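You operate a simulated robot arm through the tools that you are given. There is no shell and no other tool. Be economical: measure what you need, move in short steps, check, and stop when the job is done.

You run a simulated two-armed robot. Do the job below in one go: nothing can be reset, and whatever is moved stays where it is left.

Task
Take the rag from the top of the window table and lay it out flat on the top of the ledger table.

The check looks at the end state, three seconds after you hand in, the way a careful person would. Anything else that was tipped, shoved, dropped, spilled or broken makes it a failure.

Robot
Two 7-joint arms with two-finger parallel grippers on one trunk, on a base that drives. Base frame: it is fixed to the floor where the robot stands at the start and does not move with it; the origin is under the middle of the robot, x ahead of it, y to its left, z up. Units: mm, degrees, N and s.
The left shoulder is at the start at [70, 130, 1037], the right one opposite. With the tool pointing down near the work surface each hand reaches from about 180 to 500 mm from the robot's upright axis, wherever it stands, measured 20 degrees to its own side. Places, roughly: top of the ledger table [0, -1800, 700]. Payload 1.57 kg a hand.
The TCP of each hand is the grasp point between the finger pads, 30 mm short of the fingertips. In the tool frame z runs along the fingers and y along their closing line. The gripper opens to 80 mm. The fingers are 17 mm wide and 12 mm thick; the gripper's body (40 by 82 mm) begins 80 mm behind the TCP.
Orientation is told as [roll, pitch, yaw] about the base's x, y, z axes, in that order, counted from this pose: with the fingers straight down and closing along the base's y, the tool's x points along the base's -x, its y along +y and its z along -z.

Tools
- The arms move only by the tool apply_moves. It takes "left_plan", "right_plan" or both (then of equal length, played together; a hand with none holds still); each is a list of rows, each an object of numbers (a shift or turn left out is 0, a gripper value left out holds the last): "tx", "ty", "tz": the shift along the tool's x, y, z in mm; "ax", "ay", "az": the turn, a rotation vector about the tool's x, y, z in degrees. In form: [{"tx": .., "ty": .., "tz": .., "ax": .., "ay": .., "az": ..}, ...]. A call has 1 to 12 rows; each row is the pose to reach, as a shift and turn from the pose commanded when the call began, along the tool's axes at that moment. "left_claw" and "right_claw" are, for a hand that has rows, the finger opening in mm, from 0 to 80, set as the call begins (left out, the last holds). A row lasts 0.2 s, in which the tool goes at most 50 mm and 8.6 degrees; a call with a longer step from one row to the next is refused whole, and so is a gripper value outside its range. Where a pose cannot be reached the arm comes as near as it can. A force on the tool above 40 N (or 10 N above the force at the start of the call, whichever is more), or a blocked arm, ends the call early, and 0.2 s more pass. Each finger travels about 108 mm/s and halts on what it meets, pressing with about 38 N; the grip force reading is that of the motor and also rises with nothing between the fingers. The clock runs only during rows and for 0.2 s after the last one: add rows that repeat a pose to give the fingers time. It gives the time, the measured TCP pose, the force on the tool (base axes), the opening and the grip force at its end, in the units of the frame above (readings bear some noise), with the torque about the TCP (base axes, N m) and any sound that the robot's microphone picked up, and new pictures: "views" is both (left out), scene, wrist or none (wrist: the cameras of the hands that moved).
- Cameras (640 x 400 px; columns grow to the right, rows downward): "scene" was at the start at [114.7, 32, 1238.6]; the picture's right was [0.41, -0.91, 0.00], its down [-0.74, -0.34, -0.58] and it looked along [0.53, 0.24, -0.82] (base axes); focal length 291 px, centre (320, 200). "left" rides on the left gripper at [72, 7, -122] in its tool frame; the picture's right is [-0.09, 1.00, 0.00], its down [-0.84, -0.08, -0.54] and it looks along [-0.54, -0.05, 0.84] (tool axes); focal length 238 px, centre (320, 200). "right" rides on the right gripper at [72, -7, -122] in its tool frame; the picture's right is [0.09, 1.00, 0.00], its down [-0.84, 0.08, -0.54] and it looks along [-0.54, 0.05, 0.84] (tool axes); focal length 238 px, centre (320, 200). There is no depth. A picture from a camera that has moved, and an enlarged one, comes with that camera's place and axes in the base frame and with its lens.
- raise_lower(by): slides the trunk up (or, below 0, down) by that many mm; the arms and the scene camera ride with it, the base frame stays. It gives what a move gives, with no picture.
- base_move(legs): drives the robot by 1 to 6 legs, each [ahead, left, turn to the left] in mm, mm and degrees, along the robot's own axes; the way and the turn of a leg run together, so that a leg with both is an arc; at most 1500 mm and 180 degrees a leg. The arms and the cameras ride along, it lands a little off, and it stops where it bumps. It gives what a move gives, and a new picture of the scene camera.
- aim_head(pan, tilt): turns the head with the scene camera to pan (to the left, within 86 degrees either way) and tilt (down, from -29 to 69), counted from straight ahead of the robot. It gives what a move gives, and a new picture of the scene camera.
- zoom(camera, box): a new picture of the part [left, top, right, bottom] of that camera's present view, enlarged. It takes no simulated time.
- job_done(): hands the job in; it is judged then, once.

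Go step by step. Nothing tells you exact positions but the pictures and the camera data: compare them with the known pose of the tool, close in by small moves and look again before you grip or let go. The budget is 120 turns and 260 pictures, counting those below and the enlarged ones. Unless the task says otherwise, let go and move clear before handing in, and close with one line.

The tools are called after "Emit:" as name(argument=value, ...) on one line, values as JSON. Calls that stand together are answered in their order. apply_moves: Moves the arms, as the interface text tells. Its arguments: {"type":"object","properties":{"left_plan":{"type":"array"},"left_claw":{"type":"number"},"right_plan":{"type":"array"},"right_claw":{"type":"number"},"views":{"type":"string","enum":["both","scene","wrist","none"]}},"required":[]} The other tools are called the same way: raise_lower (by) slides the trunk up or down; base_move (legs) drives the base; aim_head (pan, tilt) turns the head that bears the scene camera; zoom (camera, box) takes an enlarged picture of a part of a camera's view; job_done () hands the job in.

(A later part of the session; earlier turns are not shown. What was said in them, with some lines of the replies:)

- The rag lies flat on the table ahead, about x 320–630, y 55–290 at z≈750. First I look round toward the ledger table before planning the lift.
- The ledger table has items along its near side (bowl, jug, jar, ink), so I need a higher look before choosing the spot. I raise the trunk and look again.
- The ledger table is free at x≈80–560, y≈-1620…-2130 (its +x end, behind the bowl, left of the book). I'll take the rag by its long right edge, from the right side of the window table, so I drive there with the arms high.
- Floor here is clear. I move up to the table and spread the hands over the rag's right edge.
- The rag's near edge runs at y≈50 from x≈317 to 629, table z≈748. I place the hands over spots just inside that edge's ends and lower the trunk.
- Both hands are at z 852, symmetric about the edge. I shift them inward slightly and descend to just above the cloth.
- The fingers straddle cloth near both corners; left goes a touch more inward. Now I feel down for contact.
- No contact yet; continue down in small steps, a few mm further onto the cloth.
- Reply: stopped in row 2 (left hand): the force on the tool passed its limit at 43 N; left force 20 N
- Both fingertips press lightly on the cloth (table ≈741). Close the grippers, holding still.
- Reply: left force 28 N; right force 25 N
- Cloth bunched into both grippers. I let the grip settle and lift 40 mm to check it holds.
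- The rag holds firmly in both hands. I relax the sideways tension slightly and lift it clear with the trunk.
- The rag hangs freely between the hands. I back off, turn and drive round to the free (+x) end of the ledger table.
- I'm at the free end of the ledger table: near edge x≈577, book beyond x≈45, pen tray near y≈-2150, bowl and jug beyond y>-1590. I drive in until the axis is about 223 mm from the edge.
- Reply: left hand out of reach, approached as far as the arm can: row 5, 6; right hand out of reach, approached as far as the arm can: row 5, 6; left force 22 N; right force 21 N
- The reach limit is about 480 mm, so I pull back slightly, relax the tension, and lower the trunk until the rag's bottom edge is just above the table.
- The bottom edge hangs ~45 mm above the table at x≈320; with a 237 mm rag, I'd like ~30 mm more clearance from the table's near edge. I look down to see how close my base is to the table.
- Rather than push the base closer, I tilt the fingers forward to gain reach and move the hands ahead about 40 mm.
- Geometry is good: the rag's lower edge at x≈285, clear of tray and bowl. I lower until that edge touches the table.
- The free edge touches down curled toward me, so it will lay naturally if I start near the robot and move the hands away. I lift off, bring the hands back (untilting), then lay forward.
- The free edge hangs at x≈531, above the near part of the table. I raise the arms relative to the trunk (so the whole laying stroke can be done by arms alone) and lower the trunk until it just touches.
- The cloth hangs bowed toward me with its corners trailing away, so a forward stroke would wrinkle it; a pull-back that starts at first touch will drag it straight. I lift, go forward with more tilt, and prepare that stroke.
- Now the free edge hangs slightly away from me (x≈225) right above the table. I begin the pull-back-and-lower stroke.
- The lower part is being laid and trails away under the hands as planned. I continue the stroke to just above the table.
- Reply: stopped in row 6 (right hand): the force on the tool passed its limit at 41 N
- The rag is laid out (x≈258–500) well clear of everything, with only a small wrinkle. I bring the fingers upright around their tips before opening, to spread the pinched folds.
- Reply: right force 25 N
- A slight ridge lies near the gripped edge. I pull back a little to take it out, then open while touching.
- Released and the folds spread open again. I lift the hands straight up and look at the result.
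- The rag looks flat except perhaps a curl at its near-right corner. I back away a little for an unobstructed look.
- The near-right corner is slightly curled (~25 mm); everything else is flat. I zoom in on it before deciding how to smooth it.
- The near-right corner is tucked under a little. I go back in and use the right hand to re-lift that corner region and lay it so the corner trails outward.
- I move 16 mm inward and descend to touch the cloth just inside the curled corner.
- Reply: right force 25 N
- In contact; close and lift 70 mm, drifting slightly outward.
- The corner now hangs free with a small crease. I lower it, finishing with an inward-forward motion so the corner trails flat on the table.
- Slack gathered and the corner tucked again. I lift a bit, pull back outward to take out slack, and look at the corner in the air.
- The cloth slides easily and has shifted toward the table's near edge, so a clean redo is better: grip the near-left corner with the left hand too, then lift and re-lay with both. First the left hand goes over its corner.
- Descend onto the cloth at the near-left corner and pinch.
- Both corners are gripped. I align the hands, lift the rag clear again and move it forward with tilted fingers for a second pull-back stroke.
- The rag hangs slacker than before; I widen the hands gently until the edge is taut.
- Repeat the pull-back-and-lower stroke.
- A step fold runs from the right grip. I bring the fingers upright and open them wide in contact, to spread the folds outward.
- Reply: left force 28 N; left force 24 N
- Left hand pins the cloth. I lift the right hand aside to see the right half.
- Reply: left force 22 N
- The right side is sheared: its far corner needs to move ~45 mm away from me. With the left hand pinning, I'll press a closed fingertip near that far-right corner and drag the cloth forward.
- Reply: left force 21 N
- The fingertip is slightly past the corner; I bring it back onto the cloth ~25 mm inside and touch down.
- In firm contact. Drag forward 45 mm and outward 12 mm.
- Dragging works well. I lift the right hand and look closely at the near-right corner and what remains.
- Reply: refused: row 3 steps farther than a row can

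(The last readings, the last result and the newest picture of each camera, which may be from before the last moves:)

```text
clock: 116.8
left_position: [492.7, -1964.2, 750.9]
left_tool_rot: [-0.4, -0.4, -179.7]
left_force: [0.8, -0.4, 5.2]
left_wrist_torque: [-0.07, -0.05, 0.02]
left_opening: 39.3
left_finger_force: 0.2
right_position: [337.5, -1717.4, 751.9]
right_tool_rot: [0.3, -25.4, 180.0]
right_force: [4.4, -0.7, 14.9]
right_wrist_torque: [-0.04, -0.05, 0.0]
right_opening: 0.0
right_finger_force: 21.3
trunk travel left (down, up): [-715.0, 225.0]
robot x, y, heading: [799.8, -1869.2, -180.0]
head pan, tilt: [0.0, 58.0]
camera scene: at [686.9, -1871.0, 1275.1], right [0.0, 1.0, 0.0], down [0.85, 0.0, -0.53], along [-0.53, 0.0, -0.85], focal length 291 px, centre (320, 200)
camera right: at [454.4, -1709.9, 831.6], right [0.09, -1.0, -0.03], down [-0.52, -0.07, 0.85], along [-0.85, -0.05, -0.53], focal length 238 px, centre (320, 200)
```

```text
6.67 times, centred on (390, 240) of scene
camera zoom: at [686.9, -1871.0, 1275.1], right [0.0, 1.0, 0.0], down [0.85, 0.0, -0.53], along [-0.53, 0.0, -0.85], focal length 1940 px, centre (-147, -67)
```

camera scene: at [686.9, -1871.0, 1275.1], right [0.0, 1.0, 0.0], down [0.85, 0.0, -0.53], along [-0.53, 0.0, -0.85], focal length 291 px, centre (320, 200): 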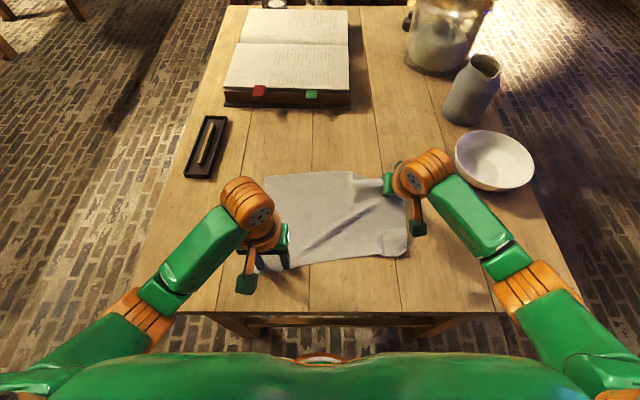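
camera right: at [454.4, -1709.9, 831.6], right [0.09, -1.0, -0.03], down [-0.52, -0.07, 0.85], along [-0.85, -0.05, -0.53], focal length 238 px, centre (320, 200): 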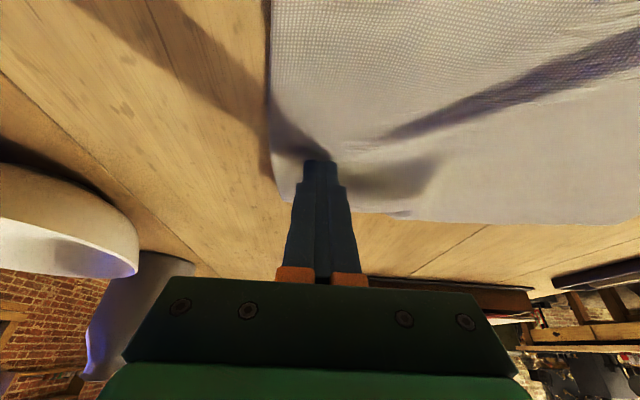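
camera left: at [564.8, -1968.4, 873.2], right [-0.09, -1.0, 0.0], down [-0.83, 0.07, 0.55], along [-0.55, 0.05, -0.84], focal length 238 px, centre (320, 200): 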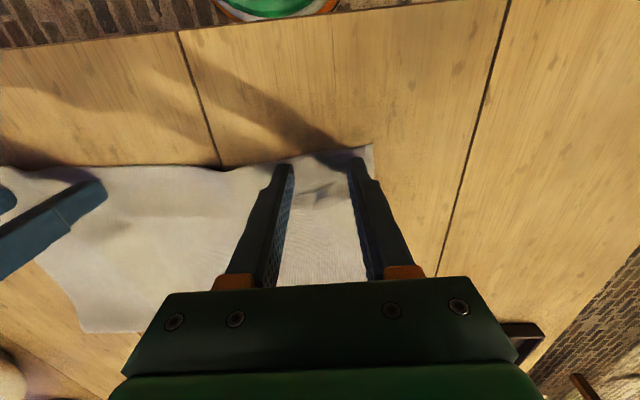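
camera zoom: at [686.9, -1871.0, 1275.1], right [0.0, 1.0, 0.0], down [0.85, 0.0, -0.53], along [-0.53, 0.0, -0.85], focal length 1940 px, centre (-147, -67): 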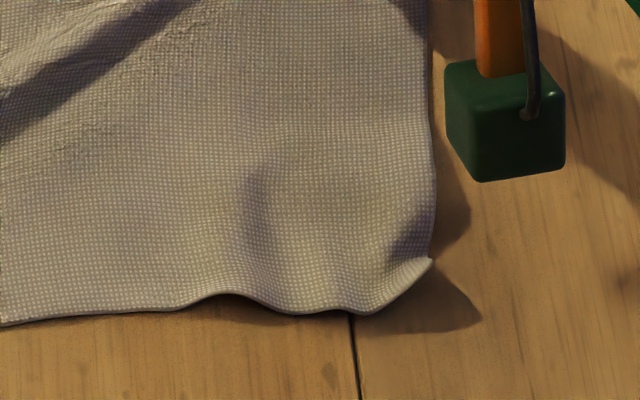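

The near-right corner has unfolded by itself. Now I move the right fingertip to just inside that corner to draw it back toward me.

Emit:
apply_moves(right_plan=[{"tx": -17, "tz": -36}, {"tx": -30, "tz": -65}, {"tx": 2, "ty": 2, "tz": -89.5, "ay": 8}, {"tx": 38.6, "ty": 5, "tz": -106, "ay": 16}, {"tx": 50, "ty": 5, "tz": -112, "ay": 24}, {"tx": 50, "ty": 5, "tz": -112, "ay": 25}], views="none")

Emit:
apply_moves(right_plan=[{"tz": 40}, {"tz": 68}, {"tz": 68}], views="both")

```text
clock: 118.2
left_position: [491.6, -1961.5, 752.1]
left_tool_rot: [-0.2, -0.3, -179.7]
left_force: [0.0, -3.6, 23.6]
left_wrist_torque: [-0.61, -0.06, -0.02]
left_opening: 38.7
left_finger_force: 0.1
right_position: [430.1, -1721.5, 831.1]
right_tool_rot: [0.4, -0.2, -180.0]
right_force: [-0.5, 0.5, -0.3]
right_wrist_torque: [-0.02, 0.0, -0.02]
right_opening: 0.0
right_finger_force: 21.3
trunk travel left (down, up): [-715.0, 225.0]
robot x, y, heading: [804.3, -1871.2, -179.8]
head pan, tilt: [0.0, 58.0]
```

```text
clock: 119.0
left_position: [491.9, -1962.5, 751.3]
left_tool_rot: [-0.3, -0.4, -179.7]
left_force: [-3.0, -3.5, 28.3]
left_wrist_torque: [-0.69, 0.03, -0.08]
left_opening: 39.1
left_finger_force: 0.1
right_position: [428.2, -1721.1, 761.8]
right_tool_rot: [0.5, -0.2, -179.9]
right_force: [-0.6, -0.1, -0.9]
right_wrist_torque: [0.01, 0.0, 0.03]
right_opening: 0.0
right_finger_force: 21.5
trunk travel left (down, up): [-715.0, 225.0]
robot x, y, heading: [799.5, -1868.5, -179.7]
head pan, tilt: [0.0, 58.0]
camera scene: at [684.3, -1869.1, 1275.0], right [0.0, 1.0, 0.0], down [0.85, 0.0, -0.53], along [-0.53, 0.0, -0.85], focal length 291 px, centre (320, 200)
camera right: at [501.0, -1713.3, 884.9], right [0.09, -1.0, 0.01], down [-0.83, -0.08, 0.55], along [-0.54, -0.06, -0.84], focal length 238 px, centre (320, 200)
```

scene: 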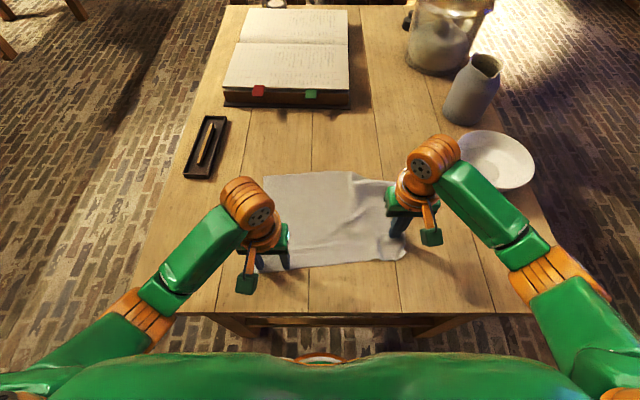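
right: 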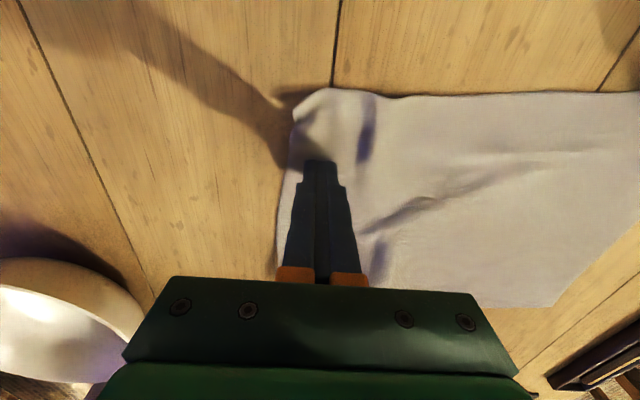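

Press and drag toward me 35 mm with slight outward motion.

Emit:
apply_moves(right_plan=[{"tz": 8}, {"tz": 12}, {"tx": 8, "tz": 12}, {"tx": 16, "ty": -3, "tz": 12}, {"tx": 25, "ty": -6, "tz": 12}, {"tx": 35, "ty": -8, "tz": 12}, {"tx": 35, "ty": -8, "tz": 12}], views="wrist")

Emit:
zoom(camera="scene", box=[240, 150, 430, 300])

```text
clock: 120.6
left_position: [492.7, -1963.1, 751.4]
left_tool_rot: [-0.4, -0.4, -179.8]
left_force: [-5.0, 2.2, 20.8]
left_wrist_torque: [-0.41, 0.08, -0.06]
left_opening: 38.5
left_finger_force: 0.0
right_position: [464.5, -1714.1, 750.7]
right_tool_rot: [0.3, -0.4, -179.9]
right_force: [-6.6, -1.4, 27.5]
right_wrist_torque: [0.1, 0.15, 0.05]
right_opening: 0.2
right_finger_force: 21.7
trunk travel left (down, up): [-715.0, 225.0]
robot x, y, heading: [801.7, -1868.9, -179.9]
head pan, tilt: [0.0, 58.0]
camera right: at [536.5, -1706.2, 873.3], right [0.09, -1.0, 0.0], down [-0.83, -0.08, 0.55], along [-0.54, -0.05, -0.84], focal length 238 px, centre (320, 200)
```

right: 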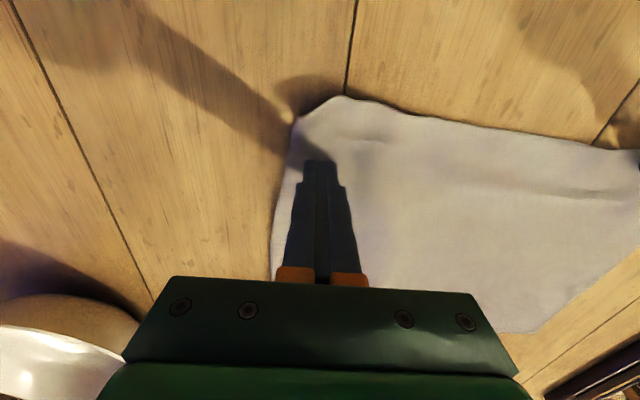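

```text
2.67 times, centred on (335, 225) of scene
camera zoom: at [685.2, -1870.5, 1275.1], right [0.0, 1.0, 0.0], down [0.85, 0.0, -0.53], along [-0.53, 0.0, -0.85], focal length 776 px, centre (280, 133)
```

zoom: 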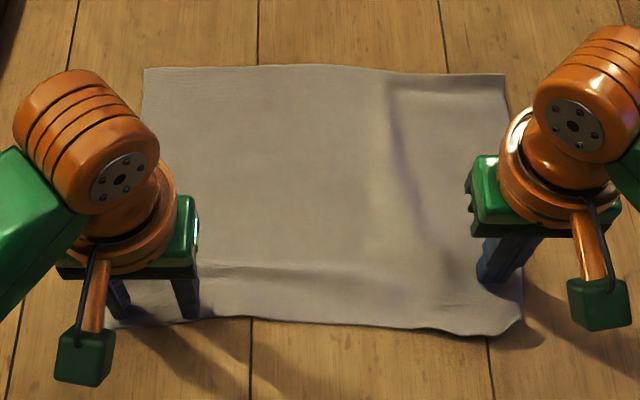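

Nearly flat now. A last short drag outward to take out the gentle waves.

Emit:
apply_moves(right_plan=[{"tx": 6, "ty": -5}, {"tx": 10, "ty": -10}, {"tx": 10, "ty": -10}], views="none")

Emit:
apply_moves(right_plan=[{"tz": -25}, {"tz": -60}, {"tz": -90, "ty": -35}, {"tz": -90, "ty": -70}, {"tz": -90, "ty": -70}], views="none")

Emit:
zoom(camera="scene", box=[240, 150, 430, 300])

Emit:
zoom(camera="right", box=[240, 20, 640, 270])

```text
clock: 121.4
left_position: [493.0, -1963.1, 751.3]
left_tool_rot: [-0.5, -0.4, -179.6]
left_force: [-4.5, 4.3, 20.3]
left_wrist_torque: [-0.4, 0.05, -0.1]
left_opening: 37.4
left_finger_force: 0.2
right_position: [475.1, -1705.0, 751.3]
right_tool_rot: [0.1, -0.4, -179.8]
right_force: [-4.5, -7.5, 26.0]
right_wrist_torque: [-0.1, 0.06, -0.01]
right_opening: 0.0
right_finger_force: 21.9
trunk travel left (down, up): [-715.0, 225.0]
robot x, y, heading: [802.8, -1871.4, -179.8]
head pan, tilt: [0.0, 58.0]
```

```text
clock: 122.6
left_position: [493.6, -1962.4, 750.8]
left_tool_rot: [-0.3, -0.4, -179.7]
left_force: [0.8, -4.4, 26.8]
left_wrist_torque: [-0.7, -0.13, -0.01]
left_opening: 39.3
left_finger_force: 0.0
right_position: [475.9, -1631.3, 840.1]
right_tool_rot: [0.4, -0.3, -179.9]
right_force: [0.4, 0.2, -0.5]
right_wrist_torque: [0.01, 0.0, -0.02]
right_opening: 0.1
right_finger_force: 21.6
trunk travel left (down, up): [-715.0, 225.0]
robot x, y, heading: [801.6, -1873.3, -179.8]
head pan, tilt: [0.0, 58.0]
```

```text
2.67 times, centred on (335, 225) of scene
camera zoom: at [685.4, -1869.4, 1275.0], right [0.0, 1.0, 0.0], down [0.85, 0.0, -0.53], along [-0.53, 0.0, -0.85], focal length 776 px, centre (280, 133)
```

zoom: 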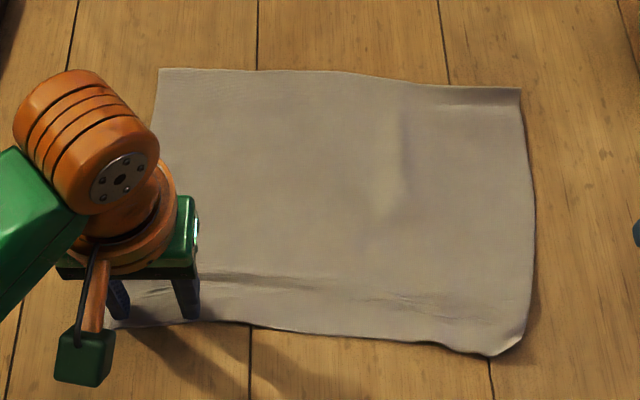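

```text
1.60 times, centred on (440, 145) of right
camera zoom: at [547.2, -1624.2, 962.7], right [0.09, -1.0, 0.01], down [-0.83, -0.08, 0.55], along [-0.54, -0.06, -0.84], focal length 381 px, centre (128, 288)
```

zoom: 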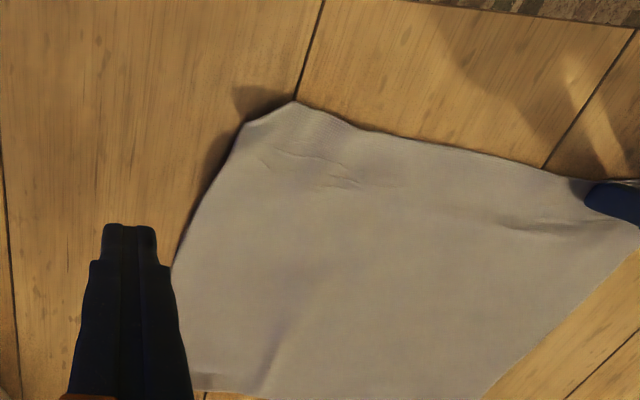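

Very flat now. I lift the left hand away and inspect the whole rag.

Emit:
apply_moves(left_plan=[{"tz": -15}, {"tz": -50}, {"tz": -90, "ty": 35}, {"tz": -90, "ty": 70}, {"tz": -90, "ty": 70}], views="none")

Emit:
zoom(camera="scene", box=[240, 150, 430, 300])

Emit:
zoom(camera="scene", box=[350, 240, 430, 290])

Emit:
zoom(camera="right", box=[360, 60, 480, 135])

```text
refused: row 3 steps farther than a row can; nothing moved
```

```text
2.67 times, centred on (335, 225) of scene
camera zoom: at [685.4, -1869.4, 1275.0], right [0.0, 1.0, 0.0], down [0.85, 0.0, -0.53], along [-0.53, 0.0, -0.85], focal length 776 px, centre (280, 133)
```

zoom: 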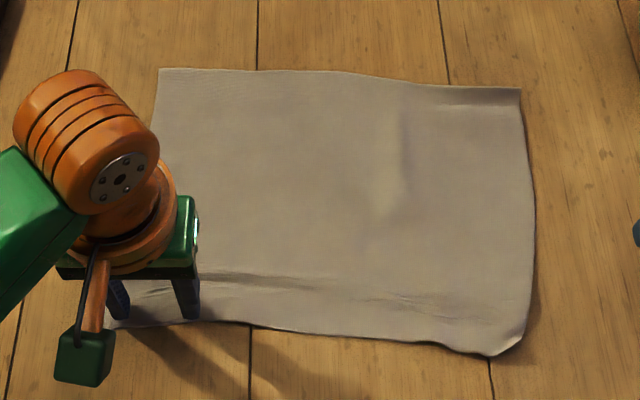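

```text
8.00 times, centred on (390, 265) of scene
camera zoom: at [685.4, -1869.4, 1275.0], right [0.0, 1.0, 0.0], down [0.85, 0.0, -0.53], along [-0.53, 0.0, -0.85], focal length 2328 px, centre (-240, -320)
```

zoom: 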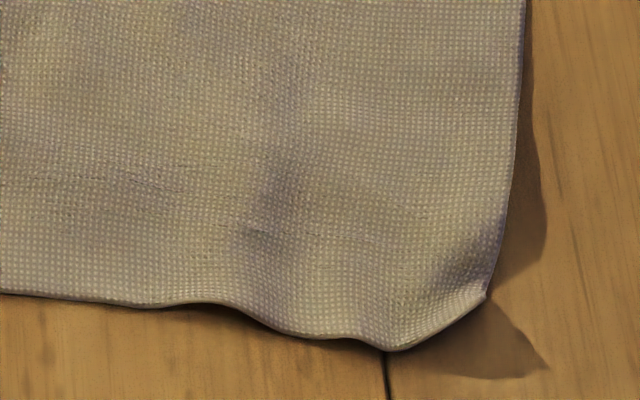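

```text
5.33 times, centred on (420, 98) of right
camera zoom: at [547.2, -1624.2, 962.7], right [0.09, -1.0, 0.01], down [-0.83, -0.08, 0.55], along [-0.54, -0.06, -0.84], focal length 1271 px, centre (-213, 747)
```

zoom: 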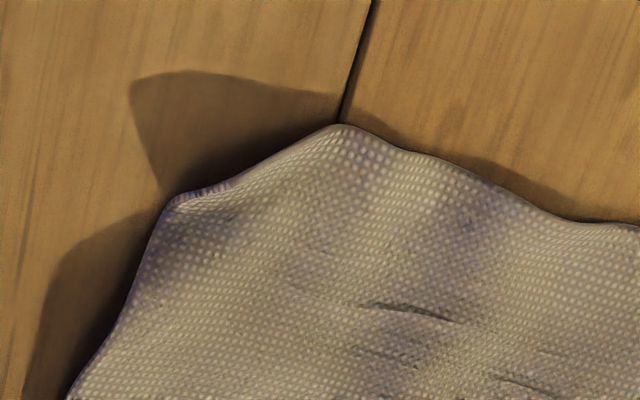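

The near-right corner stands up slightly. I press it down with the right fingertip and stroke it outward, left still pinning.

Emit:
apply_moves(right_plan=[{"tx": 15, "ty": 35}, {"tx": 30, "ty": 74}, {"tx": 30, "ty": 74, "tz": 45}, {"tx": 30, "ty": 74, "tz": 78}, {"tx": 30, "ty": 74, "tz": 87}, {"tx": 30, "ty": 74, "tz": 90}, {"tx": 35, "ty": 69, "tz": 90}, {"tx": 40, "ty": 64, "tz": 90}, {"tx": 40, "ty": 64, "tz": 90}], views="wrist")

Emit:
apply_moves(left_plan=[{"tz": -15}, {"tz": -45}, {"tz": -80}, {"tz": -90, "ty": 35}, {"tz": -90, "ty": 70}, {"tz": -90, "ty": 70}], right_plan=[{"tz": -15}, {"tz": -45}, {"tz": -80}, {"tz": -90, "ty": -35}, {"tz": -90, "ty": -70}, {"tz": -90, "ty": -70}], views="none")

Emit:
zoom(camera="scene", box=[240, 150, 430, 300])

Emit:
zoom(camera="scene", box=[350, 240, 430, 290])

```text
clock: 124.6
left_position: [491.9, -1963.8, 752.1]
left_tool_rot: [-0.5, -0.4, -179.7]
left_force: [0.6, 4.1, 15.7]
left_wrist_torque: [-0.2, -0.07, 0.01]
left_opening: 36.7
left_finger_force: 0.0
right_position: [515.0, -1698.2, 751.3]
right_tool_rot: [0.3, -0.4, -179.9]
right_force: [-6.7, -5.2, 32.4]
right_wrist_torque: [-0.05, 0.17, 0.03]
right_opening: 0.1
right_finger_force: 21.4
trunk travel left (down, up): [-715.0, 225.0]
robot x, y, heading: [801.9, -1870.1, -180.0]
head pan, tilt: [0.0, 58.0]
camera right: at [587.0, -1691.4, 873.2], right [0.09, -1.0, 0.0], down [-0.83, -0.08, 0.55], along [-0.55, -0.05, -0.84], focal length 238 px, centre (320, 200)
```

right: 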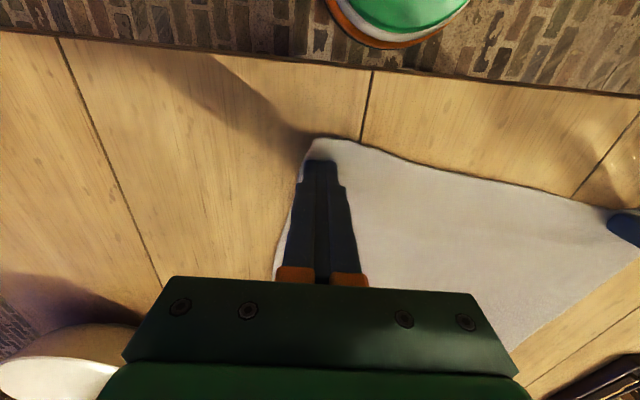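

```text
clock: 126.0
left_position: [492.1, -2033.2, 842.3]
left_tool_rot: [-0.4, -0.2, -179.7]
left_force: [0.4, -0.5, 0.5]
left_wrist_torque: [-0.03, -0.02, -0.02]
left_opening: 40.3
left_finger_force: 0.0
right_position: [512.4, -1626.1, 837.9]
right_tool_rot: [0.3, 0.0, -179.9]
right_force: [-0.1, -0.3, -0.6]
right_wrist_torque: [0.01, -0.01, 0.02]
right_opening: 0.0
right_finger_force: 21.4
trunk travel left (down, up): [-715.0, 225.0]
robot x, y, heading: [804.5, -1871.6, -179.9]
head pan, tilt: [0.0, 58.0]
```

```text
2.67 times, centred on (335, 225) of scene
camera zoom: at [679.8, -1869.5, 1274.4], right [0.0, 1.0, 0.0], down [0.85, 0.0, -0.53], along [-0.53, 0.0, -0.85], focal length 776 px, centre (280, 133)
```

zoom: 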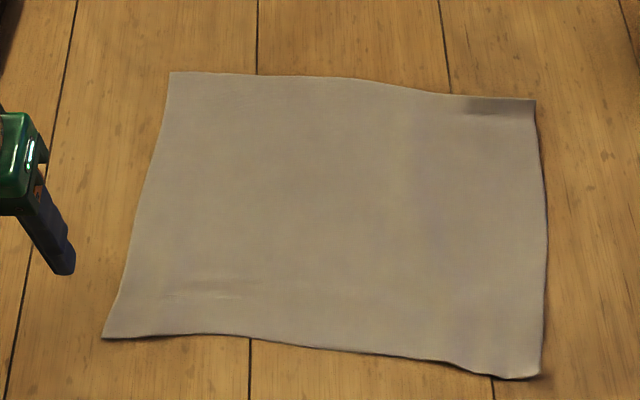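

```text
8.00 times, centred on (390, 265) of scene
camera zoom: at [679.8, -1869.5, 1274.4], right [0.0, 1.0, 0.0], down [0.85, 0.0, -0.53], along [-0.53, 0.0, -0.85], focal length 2328 px, centre (-240, -320)
```

zoom: 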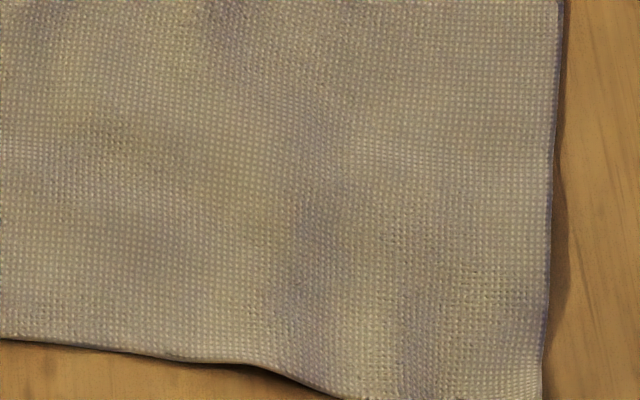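

All four corners are out and the rag lies flat, fully on the table. I raise the hands and back off for a final check.

Emit:
raise_lower(by=150)

Emit:
base_move(legs=[[-250, 0, 0]])

Emit:
zoom(camera="scene", box=[180, 0, 500, 200])

```text
clock: 127.7
left_position: [491.9, -2033.7, 991.2]
left_tool_rot: [-0.3, -0.1, -179.7]
left_force: [0.0, -0.6, 0.7]
left_wrist_torque: [0.0, 0.01, 0.0]
left_opening: 40.0
left_finger_force: 0.1
right_position: [512.7, -1625.5, 988.4]
right_tool_rot: [0.3, 0.0, -180.0]
right_force: [-0.5, -0.4, 0.6]
right_wrist_torque: [0.0, 0.02, 0.01]
right_opening: 0.0
right_finger_force: 21.1
trunk travel left (down, up): [-865.0, 75.0]
robot x, y, heading: [802.7, -1872.2, -179.9]
head pan, tilt: [0.0, 58.0]
```

```text
clock: 129.5
left_position: [739.1, -2033.2, 991.3]
left_tool_rot: [-0.4, -0.1, -179.6]
left_force: [-0.1, -0.1, -0.5]
left_wrist_torque: [-0.01, -0.01, -0.02]
left_opening: 40.2
left_finger_force: 0.1
right_position: [760.6, -1625.9, 987.3]
right_tool_rot: [0.4, 0.1, -179.9]
right_force: [0.4, -0.4, 0.8]
right_wrist_torque: [0.03, 0.0, 0.01]
right_opening: 0.0
right_finger_force: 21.1
trunk travel left (down, up): [-865.0, 75.0]
robot x, y, heading: [1049.6, -1871.3, -179.9]
head pan, tilt: [0.0, 58.0]
camera scene: at [927.2, -1869.3, 1424.2], right [0.0, 1.0, 0.0], down [0.85, 0.0, -0.53], along [-0.53, 0.0, -0.85], focal length 291 px, centre (320, 200)
```

scene: 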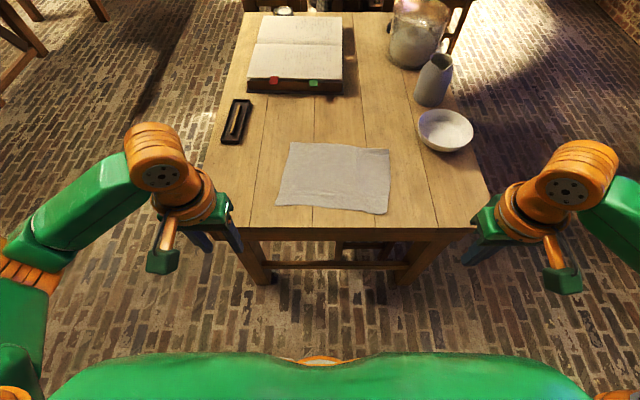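

```text
2.00 times, centred on (340, 100) of scene
camera zoom: at [927.2, -1869.3, 1424.2], right [0.0, 1.0, 0.0], down [0.85, 0.0, -0.53], along [-0.53, 0.0, -0.85], focal length 582 px, centre (280, 400)
```

zoom: 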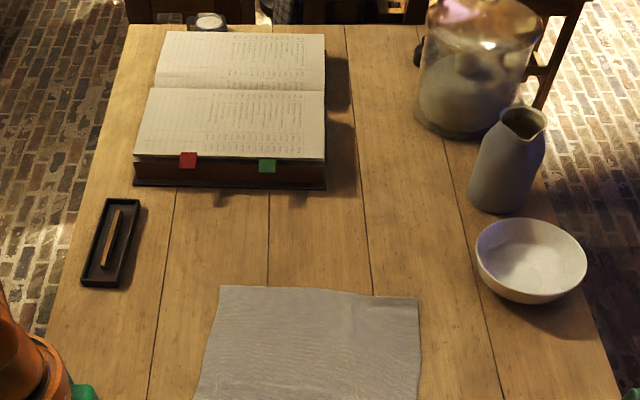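

The rag lies flat on the ledger table, the other items look undisturbed, and both hands are empty and clear. I'm handing in.

Emit:
job_done()

```text
The job is handed in.
```

The rag from the window table now lies flat on the ledger table, and nothing else appears to have been moved.
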